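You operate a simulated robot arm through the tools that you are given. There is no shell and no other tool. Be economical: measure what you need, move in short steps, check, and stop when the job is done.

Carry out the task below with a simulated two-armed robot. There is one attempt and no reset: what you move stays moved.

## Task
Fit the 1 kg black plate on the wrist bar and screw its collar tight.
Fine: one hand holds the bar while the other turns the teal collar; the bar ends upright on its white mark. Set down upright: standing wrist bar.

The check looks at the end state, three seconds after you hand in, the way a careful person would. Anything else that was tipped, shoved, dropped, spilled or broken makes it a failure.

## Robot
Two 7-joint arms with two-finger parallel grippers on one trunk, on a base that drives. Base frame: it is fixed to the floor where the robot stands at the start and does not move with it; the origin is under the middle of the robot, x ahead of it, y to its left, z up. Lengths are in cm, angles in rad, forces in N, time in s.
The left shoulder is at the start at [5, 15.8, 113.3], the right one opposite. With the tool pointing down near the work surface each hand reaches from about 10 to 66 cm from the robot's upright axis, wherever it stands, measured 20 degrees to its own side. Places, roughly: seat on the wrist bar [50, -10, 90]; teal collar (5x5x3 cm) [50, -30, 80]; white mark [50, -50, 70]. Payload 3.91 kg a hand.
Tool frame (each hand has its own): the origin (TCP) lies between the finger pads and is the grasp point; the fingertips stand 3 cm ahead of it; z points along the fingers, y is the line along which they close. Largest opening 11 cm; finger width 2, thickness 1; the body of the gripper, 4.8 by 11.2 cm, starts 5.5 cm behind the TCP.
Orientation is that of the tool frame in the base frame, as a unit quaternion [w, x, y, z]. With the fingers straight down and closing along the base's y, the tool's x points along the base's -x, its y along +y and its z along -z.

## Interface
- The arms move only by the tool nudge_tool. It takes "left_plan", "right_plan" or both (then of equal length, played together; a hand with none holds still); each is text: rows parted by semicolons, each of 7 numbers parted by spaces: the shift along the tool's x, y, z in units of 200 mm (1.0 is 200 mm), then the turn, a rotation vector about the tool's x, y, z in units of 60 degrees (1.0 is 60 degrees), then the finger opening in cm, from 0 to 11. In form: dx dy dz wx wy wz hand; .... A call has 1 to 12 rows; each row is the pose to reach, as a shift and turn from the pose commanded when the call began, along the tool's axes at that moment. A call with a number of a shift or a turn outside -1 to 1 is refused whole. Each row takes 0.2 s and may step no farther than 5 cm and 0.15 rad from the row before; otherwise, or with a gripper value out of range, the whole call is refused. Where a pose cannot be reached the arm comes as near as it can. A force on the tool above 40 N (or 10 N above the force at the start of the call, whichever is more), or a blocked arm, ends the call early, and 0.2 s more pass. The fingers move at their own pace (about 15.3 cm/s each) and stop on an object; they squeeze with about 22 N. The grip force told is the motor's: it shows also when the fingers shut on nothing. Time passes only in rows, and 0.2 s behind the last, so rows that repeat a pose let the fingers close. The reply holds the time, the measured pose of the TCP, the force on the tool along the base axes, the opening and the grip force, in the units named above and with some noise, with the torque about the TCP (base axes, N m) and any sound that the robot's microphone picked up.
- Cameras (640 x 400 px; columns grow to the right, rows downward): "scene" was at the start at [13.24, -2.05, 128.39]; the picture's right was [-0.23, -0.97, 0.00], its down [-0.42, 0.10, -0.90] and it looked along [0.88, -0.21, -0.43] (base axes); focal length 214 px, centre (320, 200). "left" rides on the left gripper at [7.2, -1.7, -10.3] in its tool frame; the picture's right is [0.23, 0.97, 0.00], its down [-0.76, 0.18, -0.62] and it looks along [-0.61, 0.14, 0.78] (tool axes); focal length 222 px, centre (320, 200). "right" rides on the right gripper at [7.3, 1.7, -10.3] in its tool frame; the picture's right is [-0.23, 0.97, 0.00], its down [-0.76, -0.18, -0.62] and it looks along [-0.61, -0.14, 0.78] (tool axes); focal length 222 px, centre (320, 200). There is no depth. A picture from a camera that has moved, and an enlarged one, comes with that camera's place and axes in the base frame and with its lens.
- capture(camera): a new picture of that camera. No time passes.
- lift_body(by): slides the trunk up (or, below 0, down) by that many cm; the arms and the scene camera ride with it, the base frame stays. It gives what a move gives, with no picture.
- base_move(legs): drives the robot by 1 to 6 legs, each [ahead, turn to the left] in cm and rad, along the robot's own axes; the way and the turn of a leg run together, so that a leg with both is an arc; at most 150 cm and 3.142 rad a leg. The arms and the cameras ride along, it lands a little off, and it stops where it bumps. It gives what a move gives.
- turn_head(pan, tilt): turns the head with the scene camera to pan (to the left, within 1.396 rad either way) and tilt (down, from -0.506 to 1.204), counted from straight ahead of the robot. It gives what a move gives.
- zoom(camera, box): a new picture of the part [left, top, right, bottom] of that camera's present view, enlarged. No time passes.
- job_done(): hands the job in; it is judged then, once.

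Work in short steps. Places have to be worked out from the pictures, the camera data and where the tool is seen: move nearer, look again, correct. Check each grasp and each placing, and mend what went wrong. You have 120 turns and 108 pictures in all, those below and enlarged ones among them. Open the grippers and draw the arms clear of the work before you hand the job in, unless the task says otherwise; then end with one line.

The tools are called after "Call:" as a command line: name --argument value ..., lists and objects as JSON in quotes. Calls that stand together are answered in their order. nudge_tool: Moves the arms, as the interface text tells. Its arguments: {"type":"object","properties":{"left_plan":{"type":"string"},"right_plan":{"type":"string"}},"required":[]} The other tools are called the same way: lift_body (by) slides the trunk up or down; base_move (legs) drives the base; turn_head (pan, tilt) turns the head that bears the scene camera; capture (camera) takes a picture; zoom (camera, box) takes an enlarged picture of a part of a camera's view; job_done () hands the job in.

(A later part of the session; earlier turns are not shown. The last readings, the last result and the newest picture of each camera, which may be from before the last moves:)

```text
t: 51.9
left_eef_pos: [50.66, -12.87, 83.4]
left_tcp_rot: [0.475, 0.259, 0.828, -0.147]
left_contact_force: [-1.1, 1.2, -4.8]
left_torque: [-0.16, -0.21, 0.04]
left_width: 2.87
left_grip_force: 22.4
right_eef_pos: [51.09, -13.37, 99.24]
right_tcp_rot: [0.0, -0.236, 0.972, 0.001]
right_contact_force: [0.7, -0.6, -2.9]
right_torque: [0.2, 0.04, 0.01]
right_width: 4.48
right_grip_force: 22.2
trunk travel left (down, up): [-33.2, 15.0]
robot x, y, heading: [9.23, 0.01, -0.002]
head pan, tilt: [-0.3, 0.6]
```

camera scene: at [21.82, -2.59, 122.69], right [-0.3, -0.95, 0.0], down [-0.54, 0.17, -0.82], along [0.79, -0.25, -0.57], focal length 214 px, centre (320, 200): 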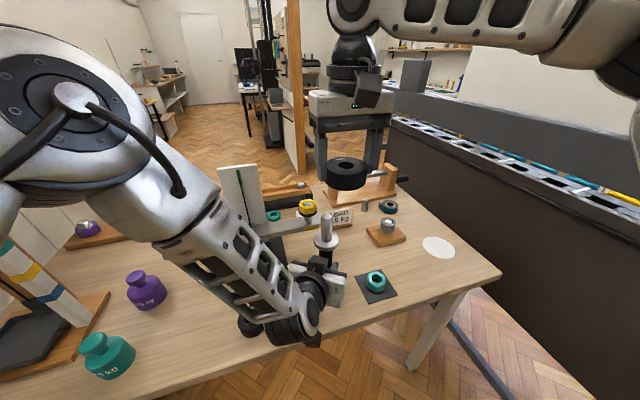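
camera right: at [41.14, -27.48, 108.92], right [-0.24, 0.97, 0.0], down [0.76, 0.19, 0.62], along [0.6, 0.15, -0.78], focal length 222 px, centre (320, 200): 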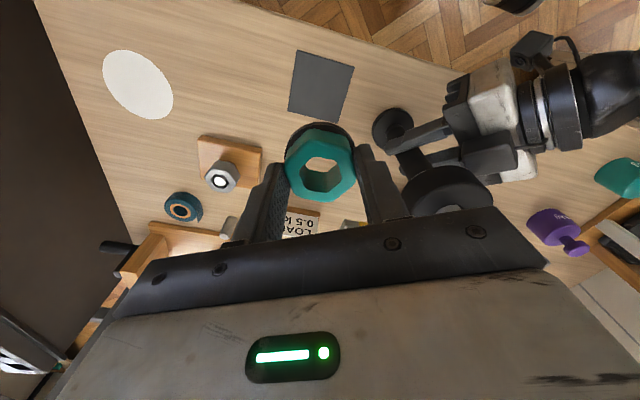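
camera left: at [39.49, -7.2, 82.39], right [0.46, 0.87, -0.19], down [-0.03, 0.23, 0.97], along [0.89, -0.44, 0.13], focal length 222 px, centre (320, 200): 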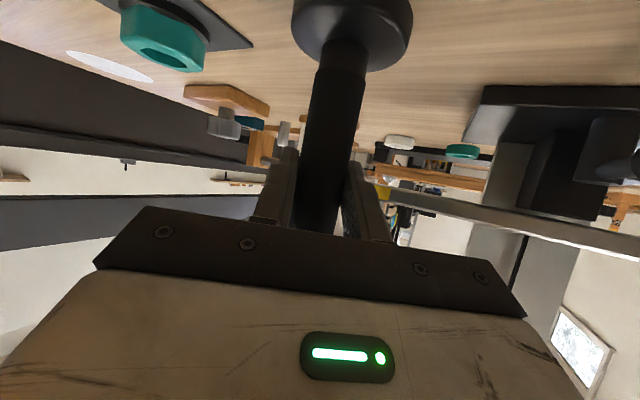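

Slight contact now, so I start tightening: turn the collar clockwise 60° (seen from above), then read torque and force.

Call:
nudge_tool --right_plan "0 0 0 0 0 0.125 2.5; 0 0 0 0 0 0.25 2.5; 0 0 0.001 0 0 0.375 2.5; 0 0 0.002 0 0 0.5 2.5; 0 0 0.003 0 0 0.625 2.5; 0 0 0.003 0 0 0.75 2.5; 0 0 0.004 0 0 0.875 2.5; 0 0 0.004 0 0 1 2.5; 0 0 0.004 0 0 1 2.5"

Call:
zoom --camera "scene" --box '[290, 160, 370, 240]'

Call:
capture --camera "right"

```text
t: 53.9
left_eef_pos: [50.55, -12.89, 83.42]
left_tcp_rot: [0.476, 0.259, 0.828, -0.147]
left_contact_force: [2.2, -7.8, -1.8]
left_torque: [0.54, 0.14, -0.01]
left_width: 2.82
left_grip_force: 22.3
right_eef_pos: [51.2, -13.18, 99.21]
right_tcp_rot: [0.0, 0.282, 0.959, 0.0]
right_contact_force: [-1.6, 6.5, -9.3]
right_torque: [0.48, 0.08, -0.03]
right_width: 4.46
right_grip_force: 21.5
trunk travel left (down, up): [-33.2, 15.0]
robot x, y, heading: [8.86, 0.27, -0.004]
head pan, tilt: [-0.3, 0.6]
```

```text
5.00 times, centred on (330, 200) of scene
camera zoom: at [21.83, -2.6, 122.69], right [-0.3, -0.95, 0.0], down [-0.54, 0.17, -0.82], along [0.79, -0.25, -0.57], focal length 1072 px, centre (270, 200)
```

zoom: 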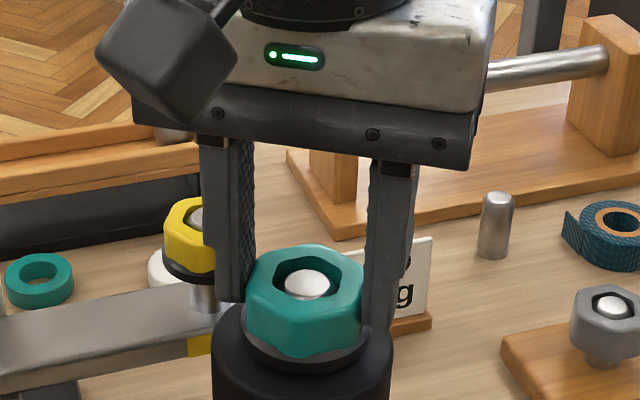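

```text
35 pictures are left
camera right: at [46.01, -8.03, 109.58], right [0.72, 0.7, 0.0], down [0.54, -0.56, 0.62], along [0.43, -0.45, -0.78], focal length 222 px, centre (320, 200)
```

right: 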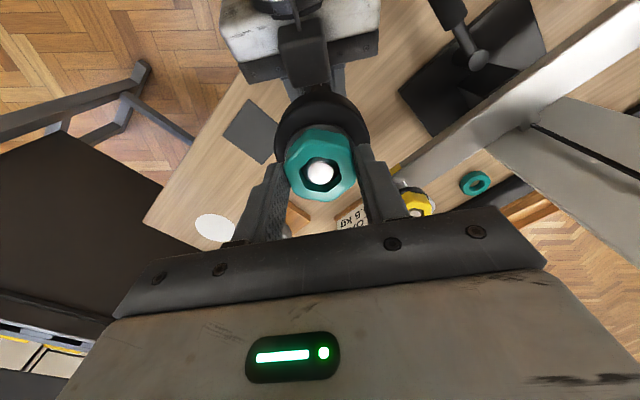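

The thread is engaged (it pulls the hand down 9 N). I continue clockwise another 60°, following down and easing the side load.

Call:
nudge_tool --right_plan "0.003 0.004 0.007 0 0 0 2.5; 0.003 0.004 0.008 0 0 0.125 2.5; 0.003 0.004 0.009 0 0 0.25 2.5; 0.003 0.004 0.01 0 0 0.375 2.5; 0.003 0.004 0.01 0 0 0.5 2.5; 0.003 0.004 0.01 0 0 0.625 2.5; 0.003 0.004 0.011 0 0 0.75 2.5; 0.003 0.004 0.012 0 0 0.875 2.5; 0.003 0.004 0.012 0 0 1 2.5; 0.003 0.004 0.012 0 0 1 2.5"

Call:
zoom --camera "scene" --box '[290, 160, 370, 240]'

```text
t: 56.1
left_eef_pos: [50.66, -12.76, 83.42]
left_tcp_rot: [0.476, 0.258, 0.828, -0.146]
left_contact_force: [-5.6, 0.8, -0.7]
left_torque: [-0.04, -0.7, 0.01]
left_width: 2.87
left_grip_force: 22.9
right_eef_pos: [51.12, -13.22, 98.98]
right_tcp_rot: [0.0, 0.725, 0.689, 0.001]
right_contact_force: [7.9, 1.0, 3.3]
right_torque: [0.04, -0.59, 0.03]
right_width: 4.47
right_grip_force: 21.7
trunk travel left (down, up): [-33.2, 15.0]
robot x, y, heading: [9.11, 0.02, -0.006]
head pan, tilt: [-0.3, 0.6]
```

```text
5.00 times, centred on (330, 200) of scene
camera zoom: at [21.76, -2.55, 122.7], right [-0.3, -0.95, 0.0], down [-0.54, 0.17, -0.83], along [0.79, -0.25, -0.56], focal length 1072 px, centre (270, 200)
```

zoom: 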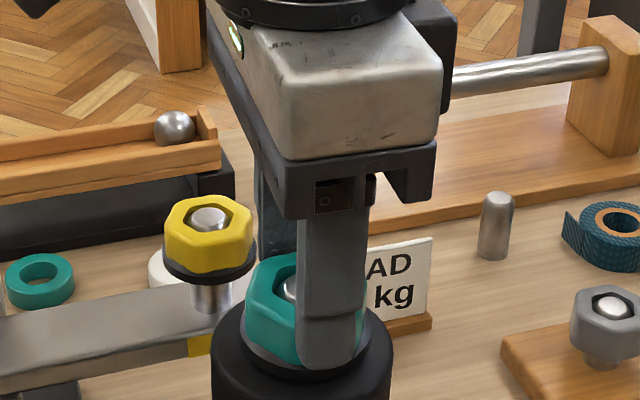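

The collar is turning freely with no tightening torque yet. I continue another 60° clockwise.

Call:
nudge_tool --right_plan "0 0.007 0 0 0 0 2.5; 0 0.007 0 0 0 0.125 2.5; 0 0.006 0.001 0 0 0.25 2.5; 0 0.006 0.002 0 0 0.375 2.5; 0 0.005 0.003 0 0 0.5 2.5; 0 0.005 0.004 0 0 0.625 2.5; 0 0.005 0.004 0 0 0.75 2.5; 0 0.004 0.004 0 0 0.875 2.5; 0 0.004 0.005 0 0 1 2.5; 0 0.004 0.005 0 0 1 2.5"

Call:
zoom --camera "scene" --box '[290, 160, 370, 240]'

```text
t: 58.3
left_eef_pos: [50.78, -12.84, 83.45]
left_tcp_rot: [0.475, 0.259, 0.828, -0.147]
left_contact_force: [2.3, 3.7, 0.0]
left_torque: [0.95, 0.04, 0.08]
left_width: 3.31
left_grip_force: 22.1
right_eef_pos: [52.43, -30.1, 100.25]
right_tcp_rot: [-0.002, 0.971, 0.238, 0.0]
right_contact_force: [-0.5, 0.2, -0.5]
right_torque: [-0.02, 0.01, 0.01]
right_width: 2.48
right_grip_force: 0.0
right hand out of reach, approached as far as the arm can: row 4, 5, 6, 7, 8, 9, 10
trunk travel left (down, up): [-33.2, 15.0]
robot x, y, heading: [9.29, 0.17, 0.001]
head pan, tilt: [-0.3, 0.6]
```

```text
5.00 times, centred on (330, 200) of scene
camera zoom: at [21.78, -2.53, 122.69], right [-0.3, -0.95, 0.0], down [-0.54, 0.17, -0.82], along [0.79, -0.25, -0.57], focal length 1072 px, centre (270, 200)
```

zoom: 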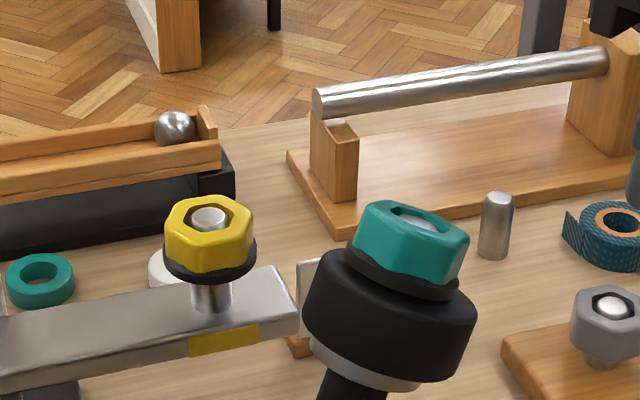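

The right arm ran out of wrist range, slid off and tilted the bar in the left grip. I look at the whole state.

Call:
capture --camera "scene"

Call:
capture --camera "left"

```text
32 pictures are left
camera scene: at [21.78, -2.53, 122.69], right [-0.3, -0.95, 0.0], down [-0.54, 0.17, -0.82], along [0.79, -0.25, -0.57], focal length 214 px, centre (320, 200)
```

scene: 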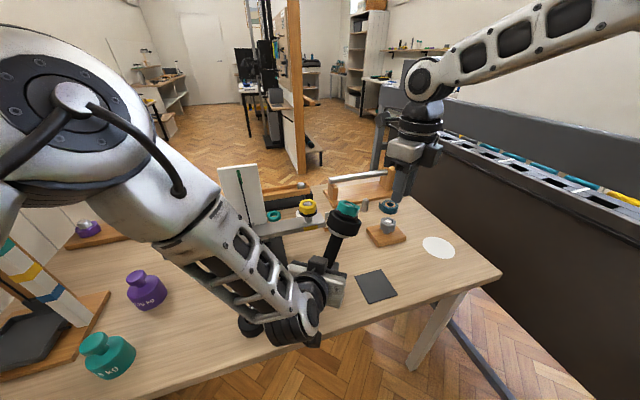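

```text
31 pictures are left
camera left: at [39.44, -7.14, 82.38], right [0.46, 0.87, -0.19], down [-0.03, 0.23, 0.97], along [0.89, -0.44, 0.13], focal length 222 px, centre (320, 200)
```

left: 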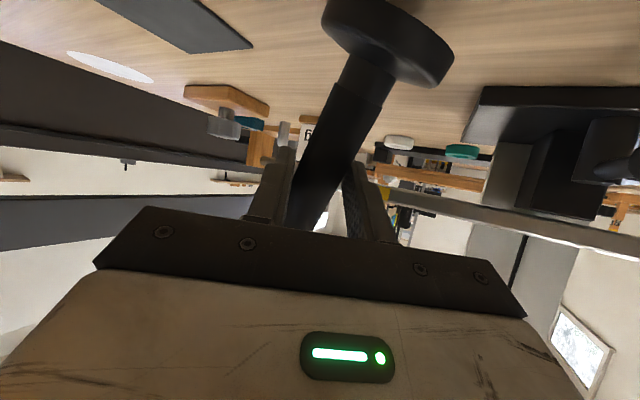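

The bar is tilted ~15–17° toward −y but still clamped, with the foot on the table. I test rolling the left hand back by a small 5° to bring it upright.

Call:
nudge_tool --left_plan "0 0 0 0 0 -0.04 1.5; 0 0 0 0 0 -0.08 1.5; 0 0 0 0 0 -0.08 1.5"

Call:
zoom --camera "scene" --box '[270, 170, 410, 310]'

```text
t: 59.1
left_eef_pos: [50.84, -12.85, 83.33]
left_tcp_rot: [0.469, 0.223, 0.838, -0.166]
left_contact_force: [3.4, 3.3, -1.4]
left_torque: [0.84, 0.0, 0.04]
left_width: 3.3
left_grip_force: 21.9
right_eef_pos: [52.49, -30.11, 100.21]
right_tcp_rot: [-0.003, 0.971, 0.239, 0.0]
right_contact_force: [0.9, 0.3, 0.1]
right_torque: [0.0, 0.01, -0.07]
right_width: 2.51
right_grip_force: 0.1
trunk travel left (down, up): [-33.2, 15.0]
robot x, y, heading: [9.38, -0.02, 0.001]
head pan, tilt: [-0.3, 0.6]
```

```text
2.86 times, centred on (340, 240) of scene
camera zoom: at [21.79, -2.55, 122.69], right [-0.3, -0.95, 0.0], down [-0.54, 0.17, -0.82], along [0.79, -0.25, -0.57], focal length 613 px, centre (263, 86)
```

zoom: 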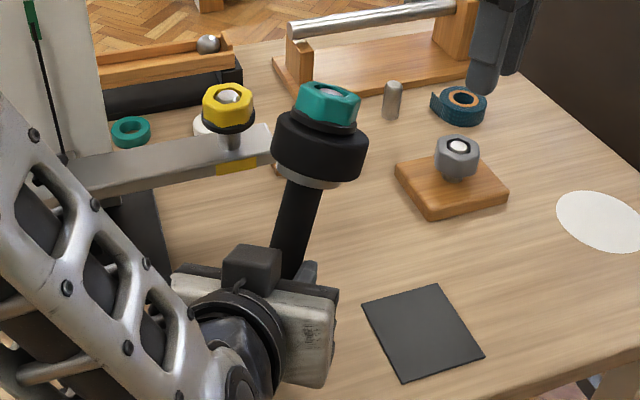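

It responds well. I roll 10° more.

Call:
nudge_tool --left_plan "0 0 0 0 0 -0.04 1.5; 0 0 0 0 0 -0.08 1.5; 0 0 0 0 0 -0.12 1.5; 0 0 0 0 0 -0.16 1.5; 0 0 0 0 0 -0.16 1.5"

Call:
zoom --camera "scene" --box '[270, 170, 410, 310]'

Call:
capture --camera "left"

```text
t: 60.3
left_eef_pos: [50.53, -12.83, 83.22]
left_tcp_rot: [0.451, 0.153, 0.855, -0.205]
left_contact_force: [0.1, 0.1, -11.9]
left_torque: [0.17, 0.81, 0.12]
left_width: 2.87
left_grip_force: 23.1
right_eef_pos: [52.58, -30.16, 100.18]
right_tcp_rot: [-0.003, 0.971, 0.238, 0.0]
right_contact_force: [-0.7, 0.8, -0.5]
right_torque: [-0.02, 0.01, 0.01]
right_width: 2.53
right_grip_force: 0.1
trunk travel left (down, up): [-33.2, 15.0]
robot x, y, heading: [8.93, -0.08, 0.002]
head pan, tilt: [-0.3, 0.6]
```

```text
2.86 times, centred on (340, 240) of scene
camera zoom: at [21.83, -2.6, 122.67], right [-0.3, -0.95, 0.0], down [-0.54, 0.17, -0.82], along [0.79, -0.25, -0.57], focal length 613 px, centre (263, 86)
```

zoom: 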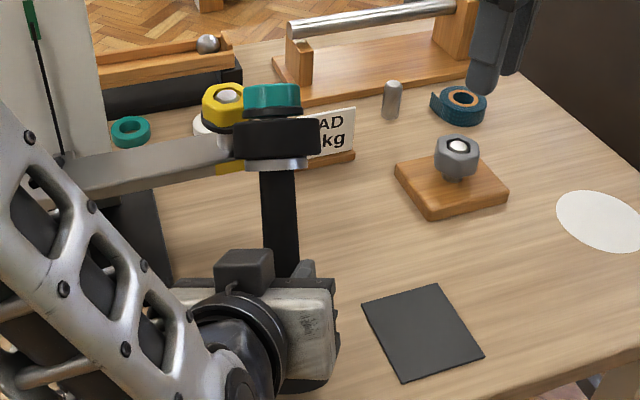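

```text
28 pictures are left
camera left: at [38.56, -8.81, 82.84], right [0.31, 0.86, -0.4], down [0.06, 0.4, 0.91], along [0.95, -0.31, 0.08], focal length 222 px, centre (320, 200)
```

left: 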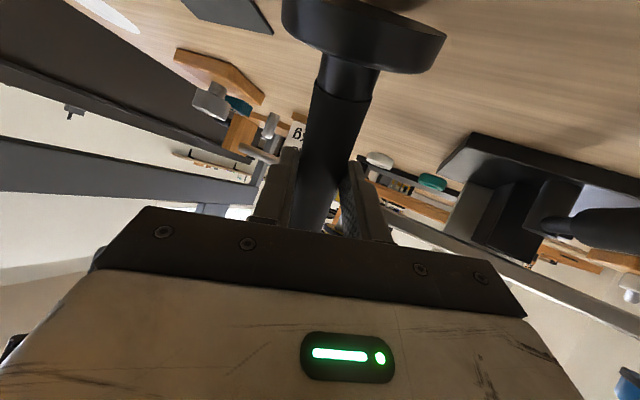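

The bar snapped straight in the pads but now leans ~37° forward (pivoted between the pads). I pitch the left hand back up by ~18° while lifting 2.5 cm, and check.

Call:
nudge_tool --left_plan "-0.026 -0.007 -0.016 0.005 -0.075 0.022 1.5; -0.052 -0.014 -0.032 0.01 -0.15 0.045 1.5; -0.078 -0.02 -0.048 0.015 -0.225 0.067 1.5; -0.104 -0.027 -0.064 0.02 -0.3 0.09 1.5; -0.104 -0.027 -0.064 0.02 -0.3 0.09 1.5"

Call:
capture --camera "scene"

```text
t: 61.5
left_eef_pos: [49.93, -14.1, 90.52]
left_tcp_rot: [0.583, 0.155, 0.772, -0.2]
left_contact_force: [0.2, 0.1, -0.1]
left_torque: [-0.02, -0.01, 0.02]
left_width: 1.5
left_grip_force: 0.2
left hand out of reach, approached as far as the arm can: row 1, 2, 3, 4, 5
right_eef_pos: [52.49, -30.04, 100.42]
right_tcp_rot: [-0.003, 0.971, 0.239, 0.0]
right_contact_force: [0.3, -0.4, 1.1]
right_torque: [0.01, 0.0, 0.01]
right_width: 2.49
right_grip_force: 0.1
trunk travel left (down, up): [-33.2, 15.0]
robot x, y, heading: [9.04, 0.43, -0.001]
head pan, tilt: [-0.3, 0.6]
```

```text
27 pictures are left
camera scene: at [21.74, -2.5, 122.71], right [-0.3, -0.95, 0.0], down [-0.54, 0.17, -0.83], along [0.79, -0.25, -0.56], focal length 214 px, centre (320, 200)
```

scene: 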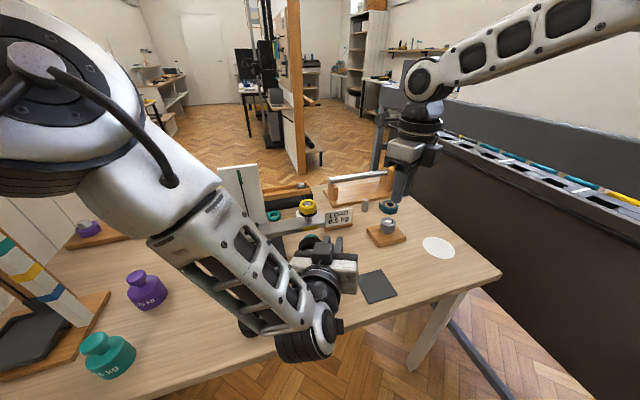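

The bar slipped out of the left hand and appears to lie on the table behind it. I lift and withdraw the left hand to see it.

Call:
nudge_tool --left_plan "-0.145 -0.019 -0.036 0 0 0 3; -0.289 -0.038 -0.072 0 0 0 3; -0.289 -0.038 -0.272 0 0 0 3; -0.289 -0.038 -0.472 0 0 0 3; -0.289 -0.038 -0.672 0 0 0 3; -0.289 -0.038 -0.672 0 0 0 3"

Call:
capture --camera "scene"

```text
t: 62.9
left_eef_pos: [39.73, -7.74, 99.36]
left_tcp_rot: [0.589, 0.164, 0.762, -0.215]
left_contact_force: [-0.1, -0.7, 0.3]
left_torque: [0.0, -0.02, -0.01]
left_width: 3.02
left_grip_force: 0.1
right_eef_pos: [52.53, -30.02, 100.33]
right_tcp_rot: [-0.003, 0.971, 0.238, 0.0]
right_contact_force: [-0.8, 0.0, -0.6]
right_torque: [-0.02, -0.02, 0.02]
right_width: 2.51
right_grip_force: 0.1
trunk travel left (down, up): [-33.2, 15.0]
robot x, y, heading: [9.15, -0.27, -0.004]
head pan, tilt: [-0.3, 0.6]
```

```text
26 pictures are left
camera scene: at [21.76, -2.57, 122.7], right [-0.3, -0.95, 0.0], down [-0.54, 0.17, -0.83], along [0.79, -0.25, -0.56], focal length 214 px, centre (320, 200)
```

scene: 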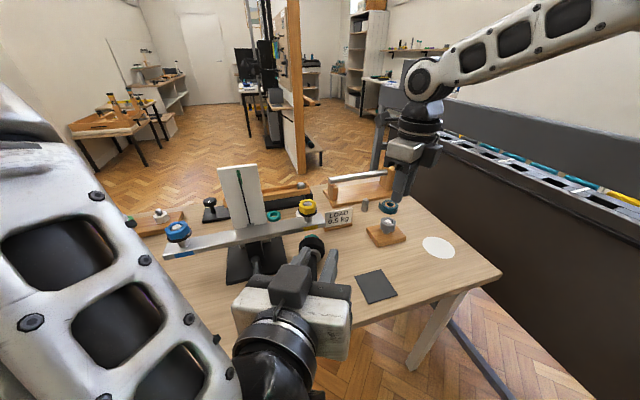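

I move the left hand further to the left and zoom in on the bar.

Call:
nudge_tool --left_plan "0 0.2 -0.05 0 0 0 3; 0 0.4 -0.12 0 0 0 3; 0 0.6 -0.2 0 0 0 3; 0 0.75 -0.3 0 0 0 3; 0 0.75 -0.3 0 0 0 3"

Call:
zoom --camera "scene" --box '[210, 170, 450, 320]'

```text
t: 64.1
left_eef_pos: [43.36, -3.56, 97.99]
left_tcp_rot: [0.59, 0.163, 0.761, -0.214]
left_contact_force: [-0.9, -0.4, -0.6]
left_torque: [-0.01, 0.01, 0.0]
left_width: 3.0
left_grip_force: 0.1
left hand out of reach, approached as far as the arm can: row 1, 2, 3, 4, 5
right_eef_pos: [52.48, -30.15, 100.23]
right_tcp_rot: [-0.003, 0.971, 0.239, 0.0]
right_contact_force: [-0.1, 0.4, -0.1]
right_torque: [-0.04, -0.02, -0.04]
right_width: 2.52
right_grip_force: 0.0
trunk travel left (down, up): [-33.2, 15.0]
robot x, y, heading: [8.92, -0.01, -0.005]
head pan, tilt: [-0.3, 0.6]
```

```text
2.67 times, centred on (330, 245) of scene
camera zoom: at [21.75, -2.58, 122.7], right [-0.3, -0.95, 0.0], down [-0.54, 0.17, -0.83], along [0.79, -0.25, -0.56], focal length 572 px, centre (293, 80)
```

zoom: 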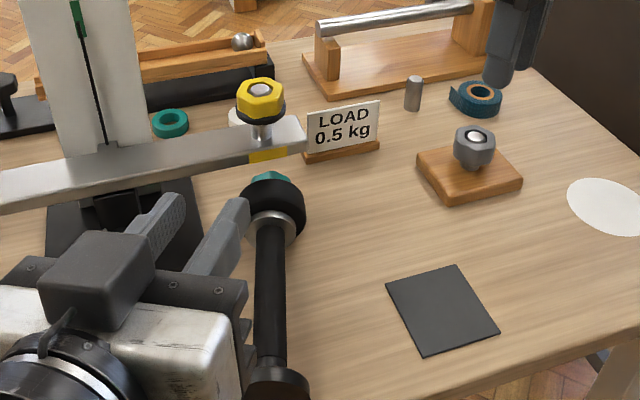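

The bar, plate and collar lie together on the table ([45,-9] foot to [62,-13] plate) and nothing else moved. I bring the left hand back to a tool-down pose in two rotations to pick it up.

Call:
nudge_tool --left_plan "-0.028 -0.005 0.038 -0.028 0.127 -0.013 6; -0.056 -0.01 0.076 -0.056 0.254 -0.026 9; -0.084 -0.016 0.114 -0.084 0.38 -0.039 11; -0.112 -0.021 0.152 -0.112 0.507 -0.052 11; -0.14 -0.026 0.19 -0.14 0.634 -0.0645 11; -0.14 -0.026 0.19 -0.14 0.634 -0.0645 11"

Call:
nudge_tool --left_plan "0 0 0 -0.028 0.127 -0.013 11; 0 0 0 -0.056 0.254 -0.026 11; 0 0 0 -0.084 0.38 -0.039 11; 0 0 0 -0.112 0.507 -0.052 11; 0 0 0 -0.14 0.634 -0.0645 11; 0 0 0 -0.14 0.634 -0.0645 11"

```text
t: 65.5
left_eef_pos: [47.09, -5.84, 99.82]
left_tcp_rot: [0.312, 0.156, 0.93, -0.115]
left_contact_force: [-1.1, -0.2, 0.1]
left_torque: [-0.01, 0.01, -0.02]
left_width: 11.01
left_grip_force: 0.0
right_eef_pos: [52.49, -30.06, 100.28]
right_tcp_rot: [-0.003, 0.971, 0.239, 0.0]
right_contact_force: [0.4, -0.7, 0.5]
right_torque: [-0.01, 0.01, -0.02]
right_width: 2.53
right_grip_force: 0.1
trunk travel left (down, up): [-33.2, 15.0]
robot x, y, heading: [9.45, -0.04, -0.005]
head pan, tilt: [-0.3, 0.6]
```

```text
t: 66.9
left_eef_pos: [47.22, -5.76, 99.71]
left_tcp_rot: [-0.002, 0.131, 0.991, 0.0]
left_contact_force: [-0.5, 1.9, 0.5]
left_torque: [0.0, -0.01, -0.01]
left_width: 11.01
left_grip_force: 0.1
right_eef_pos: [52.53, -30.1, 100.25]
right_tcp_rot: [-0.003, 0.971, 0.239, 0.0]
right_contact_force: [-0.2, 0.3, -0.7]
right_torque: [0.0, 0.0, -0.02]
right_width: 2.5
right_grip_force: 0.0
trunk travel left (down, up): [-33.2, 15.0]
robot x, y, heading: [8.95, -0.12, -0.002]
head pan, tilt: [-0.3, 0.6]
```

Tool-down with yaw −15° achieved. I lower the trunk 10 cm and look with the left camera.

Call:
lift_body --by -10

Call:
capture --camera "left"

Call:
zoom --camera "scene" --box '[240, 130, 420, 280]'

```text
t: 68.2
left_eef_pos: [47.2, -5.74, 89.84]
left_tcp_rot: [-0.002, 0.13, 0.992, 0.001]
left_contact_force: [0.4, 0.2, -0.2]
left_torque: [0.03, 0.0, -0.01]
left_width: 11.02
left_grip_force: 0.1
right_eef_pos: [52.5, -30.22, 90.35]
right_tcp_rot: [-0.003, 0.971, 0.238, 0.001]
right_contact_force: [0.3, 0.3, 0.5]
right_torque: [0.0, 0.01, -0.04]
right_width: 2.49
right_grip_force: 0.1
trunk travel left (down, up): [-23.2, 25.0]
robot x, y, heading: [9.05, 0.17, 0.003]
head pan, tilt: [-0.3, 0.6]
```

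```text
24 pictures are left
camera left: at [39.88, -5.65, 100.07], right [0.03, 1.0, 0.0], down [0.78, -0.03, 0.62], along [0.62, -0.02, -0.78], focal length 222 px, centre (320, 200)
```

left: 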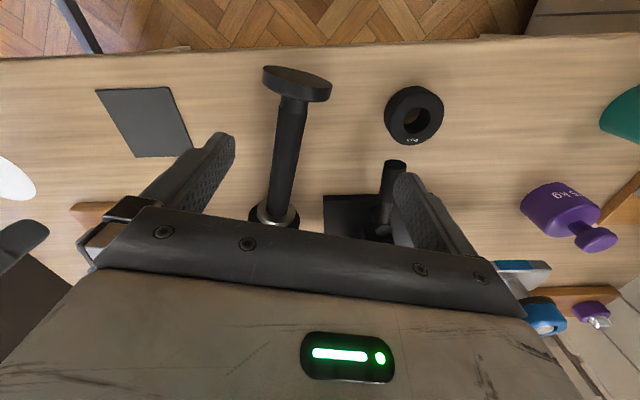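

```text
2.67 times, centred on (330, 205) of scene
camera zoom: at [21.75, -2.56, 112.7], right [-0.3, -0.95, 0.0], down [-0.54, 0.17, -0.83], along [0.79, -0.25, -0.56], focal length 572 px, centre (293, 187)
```

zoom: 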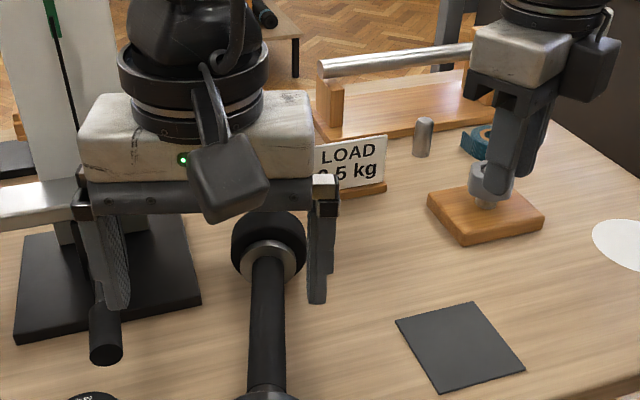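

The bar axis runs from [45.4,-8.4] to [59.2,-12.3] at −15.8°. I move over its point 12.5 cm from the bottom, ≈[55.6,-11.3], and down to z≈84.

Call:
nudge_tool --left_plan "-0.157 -0.051 0 0 0 0 11; -0.314 -0.102 0 0 0 0 11; -0.471 -0.153 0 0 0 0 11; -0.471 -0.153 0.15 0 0 0 9; -0.471 -0.153 0.29 0 0 0 8; -0.471 -0.153 0.29 0 0 0 8"

Call:
capture --camera "left"

```text
t: 69.6
left_eef_pos: [55.37, -11.31, 83.87]
left_tcp_rot: [-0.002, 0.132, 0.991, 0.0]
left_contact_force: [0.6, -0.3, 1.3]
left_torque: [-0.02, -0.01, -0.02]
left_width: 7.98
left_grip_force: 0.1
right_eef_pos: [52.53, -30.1, 90.35]
right_tcp_rot: [-0.003, 0.971, 0.239, 0.0]
right_contact_force: [-0.9, -0.1, 0.5]
right_torque: [-0.01, -0.01, -0.02]
right_width: 2.48
right_grip_force: 0.0
trunk travel left (down, up): [-23.2, 25.0]
robot x, y, heading: [9.46, -0.15, -0.001]
head pan, tilt: [-0.3, 0.6]
```

```text
22 pictures are left
camera left: at [48.22, -11.11, 94.32], right [0.03, 1.0, 0.0], down [0.78, -0.03, 0.62], along [0.62, -0.02, -0.78], focal length 222 px, centre (320, 200)
```

left: 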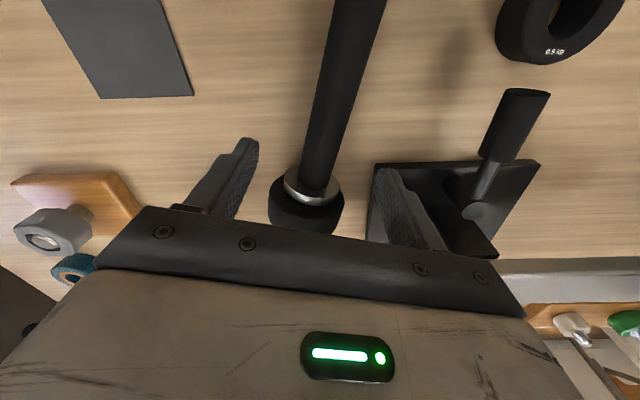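

Well centred. I descend to z≈78, then close.

Call:
nudge_tool --left_plan "-0.02 0.005 0.1 0 0 0 8; -0.02 0.005 0.2 0 0 0 8; -0.02 0.005 0.26 0 0 0 8; -0.02 0.005 0.295 0 0 0 8; -0.02 0.005 0.295 0 0 0 5; -0.02 0.005 0.295 0 0 0 3; -0.02 0.005 0.295 0 0 0 1.5; -0.02 0.005 0.295 0 0 0 1.5"

```text
t: 71.4
left_eef_pos: [55.88, -11.21, 78.01]
left_tcp_rot: [-0.002, 0.131, 0.991, 0.001]
left_contact_force: [0.2, 1.2, -0.2]
left_torque: [0.04, -0.01, 0.02]
left_width: 2.82
left_grip_force: 22.2
right_eef_pos: [52.55, -30.09, 90.25]
right_tcp_rot: [-0.003, 0.971, 0.237, 0.001]
right_contact_force: [0.6, 0.2, -0.1]
right_torque: [0.0, -0.02, -0.02]
right_width: 2.49
right_grip_force: 0.1
trunk travel left (down, up): [-23.2, 25.0]
robot x, y, heading: [9.1, 0.22, -0.004]
head pan, tilt: [-0.3, 0.6]
```

Gripped, but balance is better nearer the plate. I re-grip 2.7 cm closer to the flange.

Call:
nudge_tool --left_plan "0 0 0 0 0 0 5; 0 0 0 0 0 0 5; -0.07 0 0 0 0 0 5; -0.135 0 0 0 0 0 5; -0.135 0 0 0 0 0 3; -0.135 0 0 0 0 0 1.5; -0.135 0 0 0 0 0 1.5; -0.135 0 0 0 0 0 1.5"

Call:
capture --camera "left"

```text
t: 73.2
left_eef_pos: [58.43, -11.86, 78.06]
left_tcp_rot: [-0.001, 0.132, 0.991, -0.001]
left_contact_force: [-2.2, 3.1, 2.7]
left_torque: [0.08, 0.11, -0.13]
left_width: 2.8
left_grip_force: 21.9
right_eef_pos: [52.58, -30.22, 90.46]
right_tcp_rot: [-0.003, 0.971, 0.239, -0.001]
right_contact_force: [-0.2, 0.4, 1.0]
right_torque: [0.0, 0.0, -0.07]
right_width: 2.49
right_grip_force: 0.0
trunk travel left (down, up): [-23.2, 25.0]
robot x, y, heading: [9.2, -0.59, -0.006]
head pan, tilt: [-0.3, 0.6]
```

```text
21 pictures are left
camera left: at [51.15, -11.77, 88.37], right [0.04, 1.0, 0.0], down [0.78, -0.03, 0.62], along [0.62, -0.02, -0.78], focal length 222 px, centre (320, 200)
```

left: 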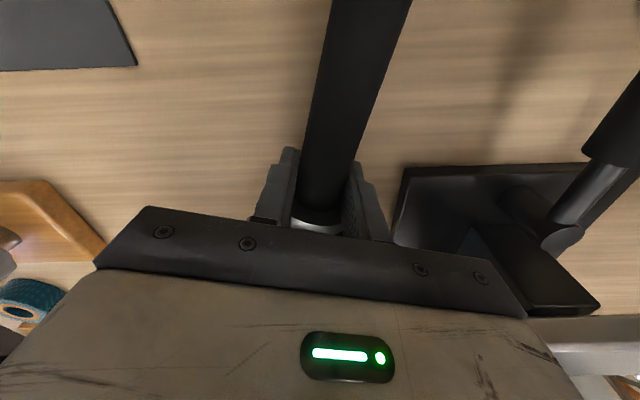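

The grip is right below the flange, near the balance point. I lift 2 cm, pull back 10 cm clear of the beam and raise to z≈95.

Call:
nudge_tool --left_plan "0 0 -0.05 0 0 0 1.5; 0 0 -0.1 0 0 0 1.5; 0.2 -0.05 -0.12 0 0 0 1.5; 0.4 -0.107 -0.14 0 0 0 1.5; 0.483 -0.13 -0.3 0 0 0 1.5; 0.483 -0.13 -0.5 0 0 0 1.5; 0.483 -0.13 -0.7 0 0 0 1.5; 0.483 -0.13 -0.85 0 0 0 1.5; 0.483 -0.13 -0.85 0 0 0 1.5"

Call:
capture --camera "scene"

```text
t: 75.2
left_eef_pos: [48.59, -11.82, 94.98]
left_tcp_rot: [-0.002, 0.131, 0.991, 0.001]
left_contact_force: [-0.8, -0.5, -12.3]
left_torque: [0.08, 0.2, 0.04]
left_width: 2.83
left_grip_force: 22.2
right_eef_pos: [52.56, -30.06, 90.3]
right_tcp_rot: [-0.004, 0.971, 0.238, 0.001]
right_contact_force: [0.2, 0.4, 0.3]
right_torque: [0.02, 0.04, -0.01]
right_width: 2.48
right_grip_force: 0.0
trunk travel left (down, up): [-23.2, 25.0]
robot x, y, heading: [9.07, -0.08, -0.003]
head pan, tilt: [-0.3, 0.6]
```

```text
20 pictures are left
camera scene: at [21.83, -2.59, 112.68], right [-0.3, -0.95, 0.0], down [-0.54, 0.17, -0.82], along [0.79, -0.25, -0.57], focal length 214 px, centre (320, 200)
```

scene: 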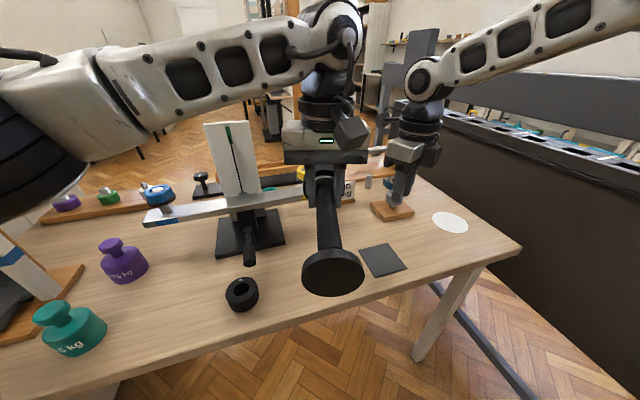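

The bar is balanced and held. I pitch the hand up 40° first, keeping the position.

Call:
nudge_tool --left_plan "0 0 0 0 -0.11 0 1.5; 0 0 0 0 -0.22 0 1.5; 0 0 0 0 -0.33 0 1.5; 0 0 0 0 -0.44 0 1.5; 0 0 0 0 -0.55 0 1.5; 0 0 0 0 -0.667 0 1.5; 0 0 0 0 -0.667 0 1.5"

Call:
nudge_tool --left_plan "0 0 0 0 -0.1 0 1.5; 0 0 0 0 -0.2 0 1.5; 0 0 0 0 -0.333 0 1.5; 0 0 0 0 -0.333 0 1.5"

Call:
capture --camera "scene"

```text
t: 76.8
left_eef_pos: [48.57, -12.06, 94.96]
left_tcp_rot: [0.338, 0.123, 0.932, -0.044]
left_contact_force: [-0.3, -0.4, -12.8]
left_torque: [0.09, 0.2, 0.0]
left_width: 2.85
left_grip_force: 21.2
right_eef_pos: [52.55, -30.15, 90.17]
right_tcp_rot: [-0.003, 0.971, 0.239, 0.0]
right_contact_force: [-0.7, 0.9, 0.0]
right_torque: [-0.01, -0.01, 0.0]
right_width: 2.51
right_grip_force: 0.1
trunk travel left (down, up): [-23.2, 25.0]
robot x, y, heading: [8.62, 0.07, -0.004]
head pan, tilt: [-0.3, 0.6]
```

```text
t: 77.8
left_eef_pos: [48.66, -11.9, 94.93]
left_tcp_rot: [0.494, 0.114, 0.86, -0.065]
left_contact_force: [0.7, 0.3, -12.9]
left_torque: [0.06, 0.2, 0.01]
left_width: 2.84
left_grip_force: 21.7
right_eef_pos: [52.59, -30.11, 90.24]
right_tcp_rot: [-0.004, 0.971, 0.239, 0.0]
right_contact_force: [0.6, 0.2, 0.6]
right_torque: [-0.04, 0.03, -0.01]
right_width: 2.5
right_grip_force: 0.1
trunk travel left (down, up): [-23.2, 25.0]
robot x, y, heading: [9.46, -0.06, 0.002]
head pan, tilt: [-0.3, 0.6]
```

```text
19 pictures are left
camera scene: at [21.83, -2.59, 112.68], right [-0.3, -0.95, 0.0], down [-0.54, 0.17, -0.82], along [0.79, -0.25, -0.57], focal length 214 px, centre (320, 200)
```

scene: 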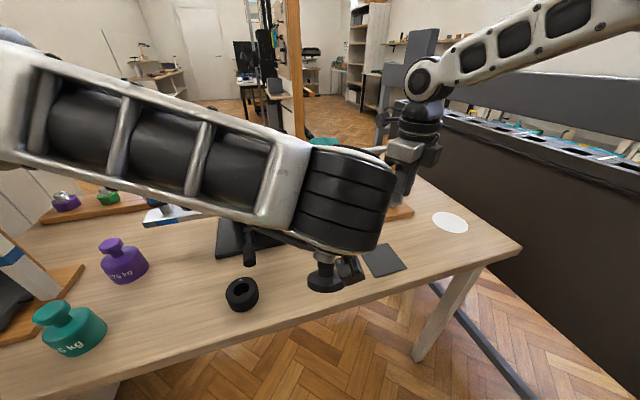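

No limit hit so far. I pitch the last 30°.

Call:
nudge_tool --left_plan "0 0 0 0 -0.1 0 1.5; 0 0 0 0 -0.2 0 1.5; 0 0 0 0 -0.3 0 1.5; 0 0 0 0 -0.4 0 1.5; 0 0 0 0 -0.5 0 1.5; 0 0 0 0 -0.5 0 1.5"

Call:
capture --camera "left"

Call:
capture --camera "scene"

```text
t: 79.2
left_eef_pos: [48.51, -11.96, 94.94]
left_tcp_rot: [0.7, 0.093, 0.702, -0.093]
left_contact_force: [0.5, 0.7, -12.5]
left_torque: [0.0, 0.09, 0.0]
left_width: 2.84
left_grip_force: 21.8
right_eef_pos: [52.49, -30.03, 90.31]
right_tcp_rot: [-0.003, 0.971, 0.239, 0.0]
right_contact_force: [0.6, -0.3, 1.0]
right_torque: [-0.01, 0.0, 0.02]
right_width: 2.51
right_grip_force: 0.0
trunk travel left (down, up): [-23.2, 25.0]
robot x, y, heading: [9.18, -0.25, -0.001]
head pan, tilt: [-0.3, 0.6]
```

```text
18 pictures are left
camera left: at [38.24, -10.99, 87.7], right [0.25, 0.94, -0.23], down [-0.55, 0.33, 0.76], along [0.79, -0.07, 0.6], focal length 222 px, centre (320, 200)
```

left: 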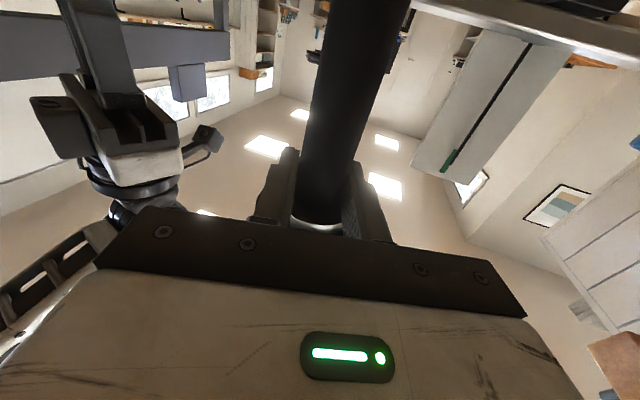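

```text
17 pictures are left
camera scene: at [21.83, -2.59, 112.68], right [-0.3, -0.95, 0.0], down [-0.54, 0.17, -0.82], along [0.79, -0.25, -0.57], focal length 214 px, centre (320, 200)
```

scene: 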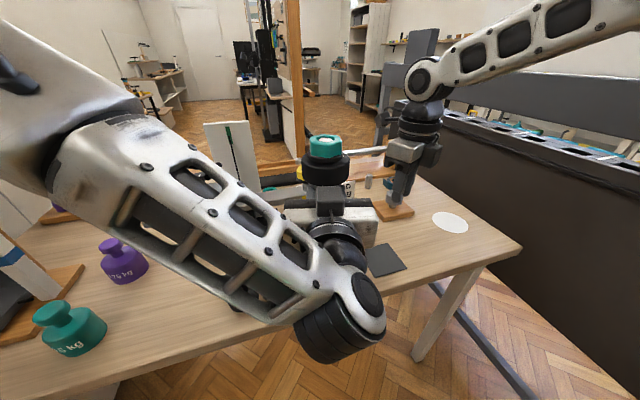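

The bar is upright in the left hand with plate and collar on it. I unwind the right wrist counter-clockwise while raising it beside the collar.

Call:
nudge_tool --right_plan "-0.024 -0.041 -0.109 0 0 -0.125 5; -0.049 -0.082 -0.219 0 0 -0.25 7; -0.073 -0.123 -0.328 0 0 -0.375 9; -0.098 -0.164 -0.438 0 0 -0.5 9; -0.122 -0.204 -0.547 0 0 -0.625 9; -0.146 -0.245 -0.656 0 0 -0.75 9; -0.171 -0.286 -0.766 0 0 -0.875 9; -0.195 -0.327 -0.875 0 0 -1 9; -0.195 -0.327 -0.875 0 0 -1 9"

Call:
nudge_tool --right_plan "0 0 0 0 0 -0.125 9; 0 0 0 0 0 -0.25 9; 0 0 0 0 0 -0.375 9; 0 0 0 0 0 -0.5 9; 0 0 0 0 0 -0.625 9; 0 0 0 0 0 -0.75 9; 0 0 0 0 0 -0.875 9; 0 0 0 0 0 -1 9; 0 0 0 0 0 -1 9"

Call:
lift_body --by -4.8

Call:
capture --camera "right"

Call:
capture --camera "left"

```text
t: 81.2
left_eef_pos: [48.6, -11.96, 94.98]
left_tcp_rot: [0.699, 0.094, 0.703, -0.093]
left_contact_force: [0.1, 0.7, -13.2]
left_torque: [0.02, 0.16, -0.02]
left_width: 2.82
left_grip_force: 22.0
right_eef_pos: [46.09, -26.14, 107.69]
right_tcp_rot: [-0.003, 0.721, 0.693, 0.003]
right_contact_force: [-0.4, -0.5, 0.1]
right_torque: [0.0, -0.03, 0.02]
right_width: 8.99
right_grip_force: 0.1
trunk travel left (down, up): [-23.2, 25.0]
robot x, y, heading: [9.02, 0.17, -0.001]
head pan, tilt: [-0.3, 0.6]
```

```text
t: 83.2
left_eef_pos: [48.64, -12.03, 94.94]
left_tcp_rot: [0.7, 0.094, 0.702, -0.093]
left_contact_force: [0.5, 0.3, -12.5]
left_torque: [0.07, 0.11, 0.02]
left_width: 2.83
left_grip_force: 21.7
right_eef_pos: [46.09, -26.19, 107.84]
right_tcp_rot: [-0.001, 0.278, 0.961, 0.003]
right_contact_force: [-0.2, -0.9, -0.4]
right_torque: [0.0, 0.01, -0.03]
right_width: 8.98
right_grip_force: 0.1
trunk travel left (down, up): [-23.2, 25.0]
robot x, y, heading: [8.94, -0.07, 0.004]
head pan, tilt: [-0.3, 0.6]
```

```text
t: 84.1
left_eef_pos: [48.54, -11.89, 90.11]
left_tcp_rot: [0.7, 0.093, 0.702, -0.093]
left_contact_force: [-0.7, 0.4, -13.0]
left_torque: [0.01, 0.13, -0.01]
left_width: 2.84
left_grip_force: 21.7
right_eef_pos: [46.15, -26.14, 102.98]
right_tcp_rot: [-0.002, 0.279, 0.96, 0.003]
right_contact_force: [-0.6, 0.3, -0.2]
right_torque: [0.04, -0.01, 0.01]
right_width: 8.99
right_grip_force: 0.1
trunk travel left (down, up): [-18.4, 29.8]
robot x, y, heading: [9.28, -0.12, -0.004]
head pan, tilt: [-0.3, 0.6]
```

```text
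16 pictures are left
camera right: at [40.81, -20.99, 113.45], right [0.71, 0.7, 0.0], down [0.55, -0.56, 0.62], along [0.44, -0.44, -0.79], focal length 222 px, centre (320, 200)
```

right: 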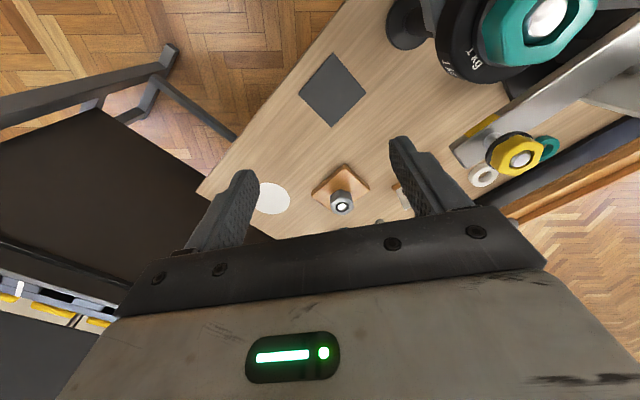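

```text
15 pictures are left
camera left: at [38.23, -10.97, 82.92], right [0.25, 0.94, -0.23], down [-0.55, 0.33, 0.76], along [0.79, -0.07, 0.6], focal length 222 px, centre (320, 200)
```

left: 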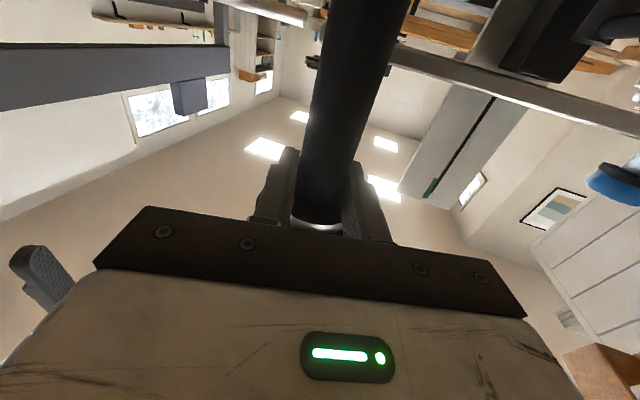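

The bar hangs a few mm above the table. I zoom on the collar to see its hex orientation and the bar's verticality.

Call:
zoom --camera "scene" --box '[290, 110, 370, 200]'

```text
4.44 times, centred on (330, 155) of scene
camera zoom: at [21.81, -2.58, 107.89], right [-0.3, -0.95, 0.0], down [-0.54, 0.17, -0.82], along [0.79, -0.25, -0.57], focal length 953 px, centre (276, 400)
```

zoom: 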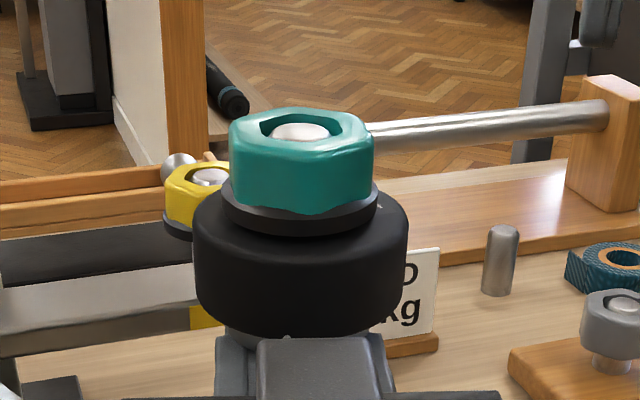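

The collar sits on the plate; its flats suit a hand yaw of about +7°. I move the right hand above it.

Call:
nudge_tool --right_plan "0 0 -0.05 0 0 -0.1 9; 0.05 0.13 -0.05 0 0 -0.22 9; 0.1 0.26 -0.05 0 0 -0.34 9; 0.16 0.4 -0.05 0 0 -0.46 9; 0.21 0.53 -0.05 0 0 -0.56 9; 0.268 0.665 -0.05 0 0 -0.65 9; 0.268 0.665 -0.05 0 0 -0.65 9"

Call:
zoom --camera "right" --box '[220, 70, 420, 240]'

```text
t: 85.7
left_eef_pos: [48.62, -11.88, 90.13]
left_tcp_rot: [0.699, 0.093, 0.703, -0.092]
left_contact_force: [0.1, -1.4, -13.6]
left_torque: [0.03, 0.14, 0.01]
left_width: 2.81
left_grip_force: 21.8
right_eef_pos: [47.75, -14.32, 103.24]
right_tcp_rot: [-0.001, -0.057, 0.998, 0.003]
right_contact_force: [0.0, 0.4, -1.4]
right_torque: [0.0, 0.01, 0.02]
right_width: 9.0
right_grip_force: 0.1
right hand out of reach, approached as far as the arm can: row 6, 7
trunk travel left (down, up): [-18.4, 29.8]
robot x, y, heading: [8.86, -0.35, -0.006]
head pan, tilt: [-0.3, 0.6]
```

```text
2.35 times, centred on (320, 155) of right
camera zoom: at [40.33, -13.52, 113.72], right [0.11, 0.99, 0.01], down [0.78, -0.09, 0.62], along [0.62, -0.07, -0.78], focal length 523 px, centre (320, 306)
```

zoom: 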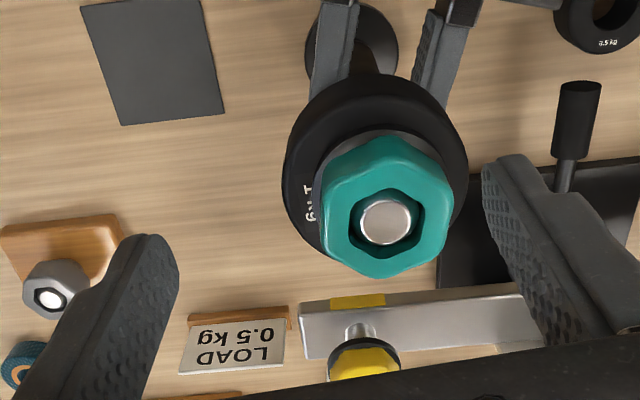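

The right hand is short by ~2 cm, so the left hand brings the bar 5 cm to the right and 2 cm back.

Call:
nudge_tool --left_plan "0 -0.09 -0.01 0 0 0 1.5; 0 -0.18 -0.02 0 0 0 1.5; 0 -0.268 -0.031 0 0 0 1.5; 0 -0.268 -0.031 0 0 0 1.5" --right_plan "0 0 -0.02 0 0 0.04 9; 0 0 -0.02 0 0 0.09 9; 0 0 -0.02 0 0 0.13 9; 0 0 -0.02 0 0 0.13 9"

Call:
zoom --camera "right" --box '[220, 70, 420, 240]'

```text
t: 86.7
left_eef_pos: [46.66, -17.1, 90.01]
left_tcp_rot: [0.7, 0.093, 0.702, -0.092]
left_contact_force: [0.6, -0.5, -13.7]
left_torque: [0.04, 0.11, 0.06]
left_width: 2.83
left_grip_force: 21.8
right_eef_pos: [47.59, -14.43, 103.78]
right_tcp_rot: [-0.001, 0.01, 1.0, 0.004]
right_contact_force: [-0.1, 0.2, 0.3]
right_torque: [0.0, 0.01, 0.0]
right_width: 8.98
right_grip_force: 0.0
right hand out of reach, approached as far as the arm can: row 1, 2, 3, 4
trunk travel left (down, up): [-18.4, 29.8]
robot x, y, heading: [8.75, 0.11, -0.001]
head pan, tilt: [-0.3, 0.6]
```

```text
2.35 times, centred on (320, 155) of right
camera zoom: at [40.25, -12.67, 114.14], right [0.25, 0.97, 0.01], down [0.76, -0.2, 0.62], along [0.6, -0.15, -0.78], focal length 523 px, centre (320, 306)
```

zoom: 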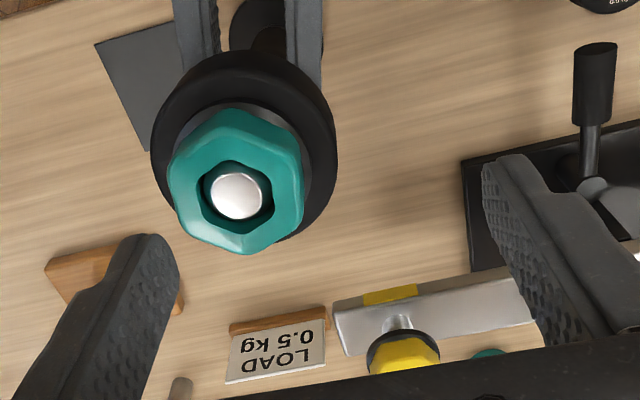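

The collar is now at ≈[47.25,-17.2]. I centre the right hand over it, align and descend to TCP z≈99.5.

Call:
nudge_tool --right_plan "0.006 -0.07 0 0 0 0.05 9; 0.011 -0.135 0 0 0 0.1 9; 0.011 -0.135 0.08 0 0 0.1 9; 0.011 -0.135 0.16 0 0 0.1 9; 0.011 -0.135 0.215 0 0 0.1 9; 0.011 -0.135 0.215 0 0 0.1 9"

Call:
zoom --camera "right" --box '[220, 70, 420, 240]'

```text
t: 88.1
left_eef_pos: [46.6, -17.04, 90.06]
left_tcp_rot: [0.699, 0.094, 0.703, -0.092]
left_contact_force: [-0.6, 0.4, -13.0]
left_torque: [0.02, 0.12, 0.02]
left_width: 2.82
left_grip_force: 22.1
right_eef_pos: [47.34, -17.15, 99.21]
right_tcp_rot: [-0.003, 0.062, 0.998, 0.005]
right_contact_force: [-0.3, 0.5, -0.7]
right_torque: [0.02, -0.02, -0.02]
right_width: 8.98
right_grip_force: 0.0
trunk travel left (down, up): [-18.4, 29.8]
robot x, y, heading: [9.05, -0.09, -0.001]
head pan, tilt: [-0.3, 0.6]
```

```text
2.35 times, centred on (320, 155) of right
camera zoom: at [40.26, -14.67, 109.68], right [0.35, 0.94, 0.01], down [0.73, -0.28, 0.62], along [0.58, -0.21, -0.78], focal length 523 px, centre (320, 306)
```

zoom: 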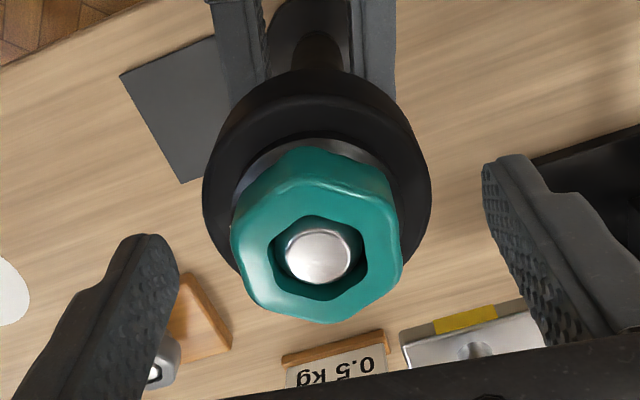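

Centred. I close on the collar and turn 60° clockwise.

Call:
nudge_tool --right_plan "0 0 0 0 0 0 6; 0 0 0 0 0 0 4; 0 0 0 0 0 0 2.5; 0 0 0 0 0 0 2.5; 0 0 0 0 0 0 2.5"

Call:
nudge_tool --right_plan "0 0 0 0 0 0.125 2.5; 0 0 0 0 0 0.25 2.5; 0 0 0 0 0 0.375 2.5; 0 0 0.001 0 0 0.5 2.5; 0 0 0.001 0 0 0.625 2.5; 0 0 0.001 0 0 0.75 2.5; 0 0 0.001 0 0 0.875 2.5; 0 0 0.001 0 0 1 2.5; 0 0 0.001 0 0 1 2.5"

```text
t: 89.3
left_eef_pos: [46.62, -17.02, 90.13]
left_tcp_rot: [0.699, 0.093, 0.703, -0.091]
left_contact_force: [-1.2, 7.1, -13.2]
left_torque: [-0.19, 0.03, 0.05]
left_width: 2.82
left_grip_force: 21.9
right_eef_pos: [47.37, -17.19, 99.33]
right_tcp_rot: [-0.001, 0.062, 0.998, 0.002]
right_contact_force: [-0.1, -7.0, -0.2]
right_torque: [-0.49, 0.02, -0.06]
right_width: 4.49
right_grip_force: 21.5
trunk travel left (down, up): [-18.4, 29.8]
robot x, y, heading: [9.06, -0.05, 0.002]
head pan, tilt: [-0.3, 0.6]
```

```text
t: 91.3
left_eef_pos: [46.47, -17.0, 90.03]
left_tcp_rot: [0.7, 0.094, 0.701, -0.094]
left_contact_force: [-11.9, 2.6, -6.9]
left_torque: [-0.11, -0.47, 0.01]
left_width: 2.85
left_grip_force: 22.1
right_eef_pos: [47.34, -17.07, 99.31]
right_tcp_rot: [-0.003, 0.555, 0.832, 0.002]
right_contact_force: [12.6, -3.2, -6.7]
right_torque: [-0.16, -0.61, 0.03]
right_width: 4.46
right_grip_force: 21.6
trunk travel left (down, up): [-18.4, 29.8]
robot x, y, heading: [8.77, 0.1, -0.002]
head pan, tilt: [-0.3, 0.6]
```

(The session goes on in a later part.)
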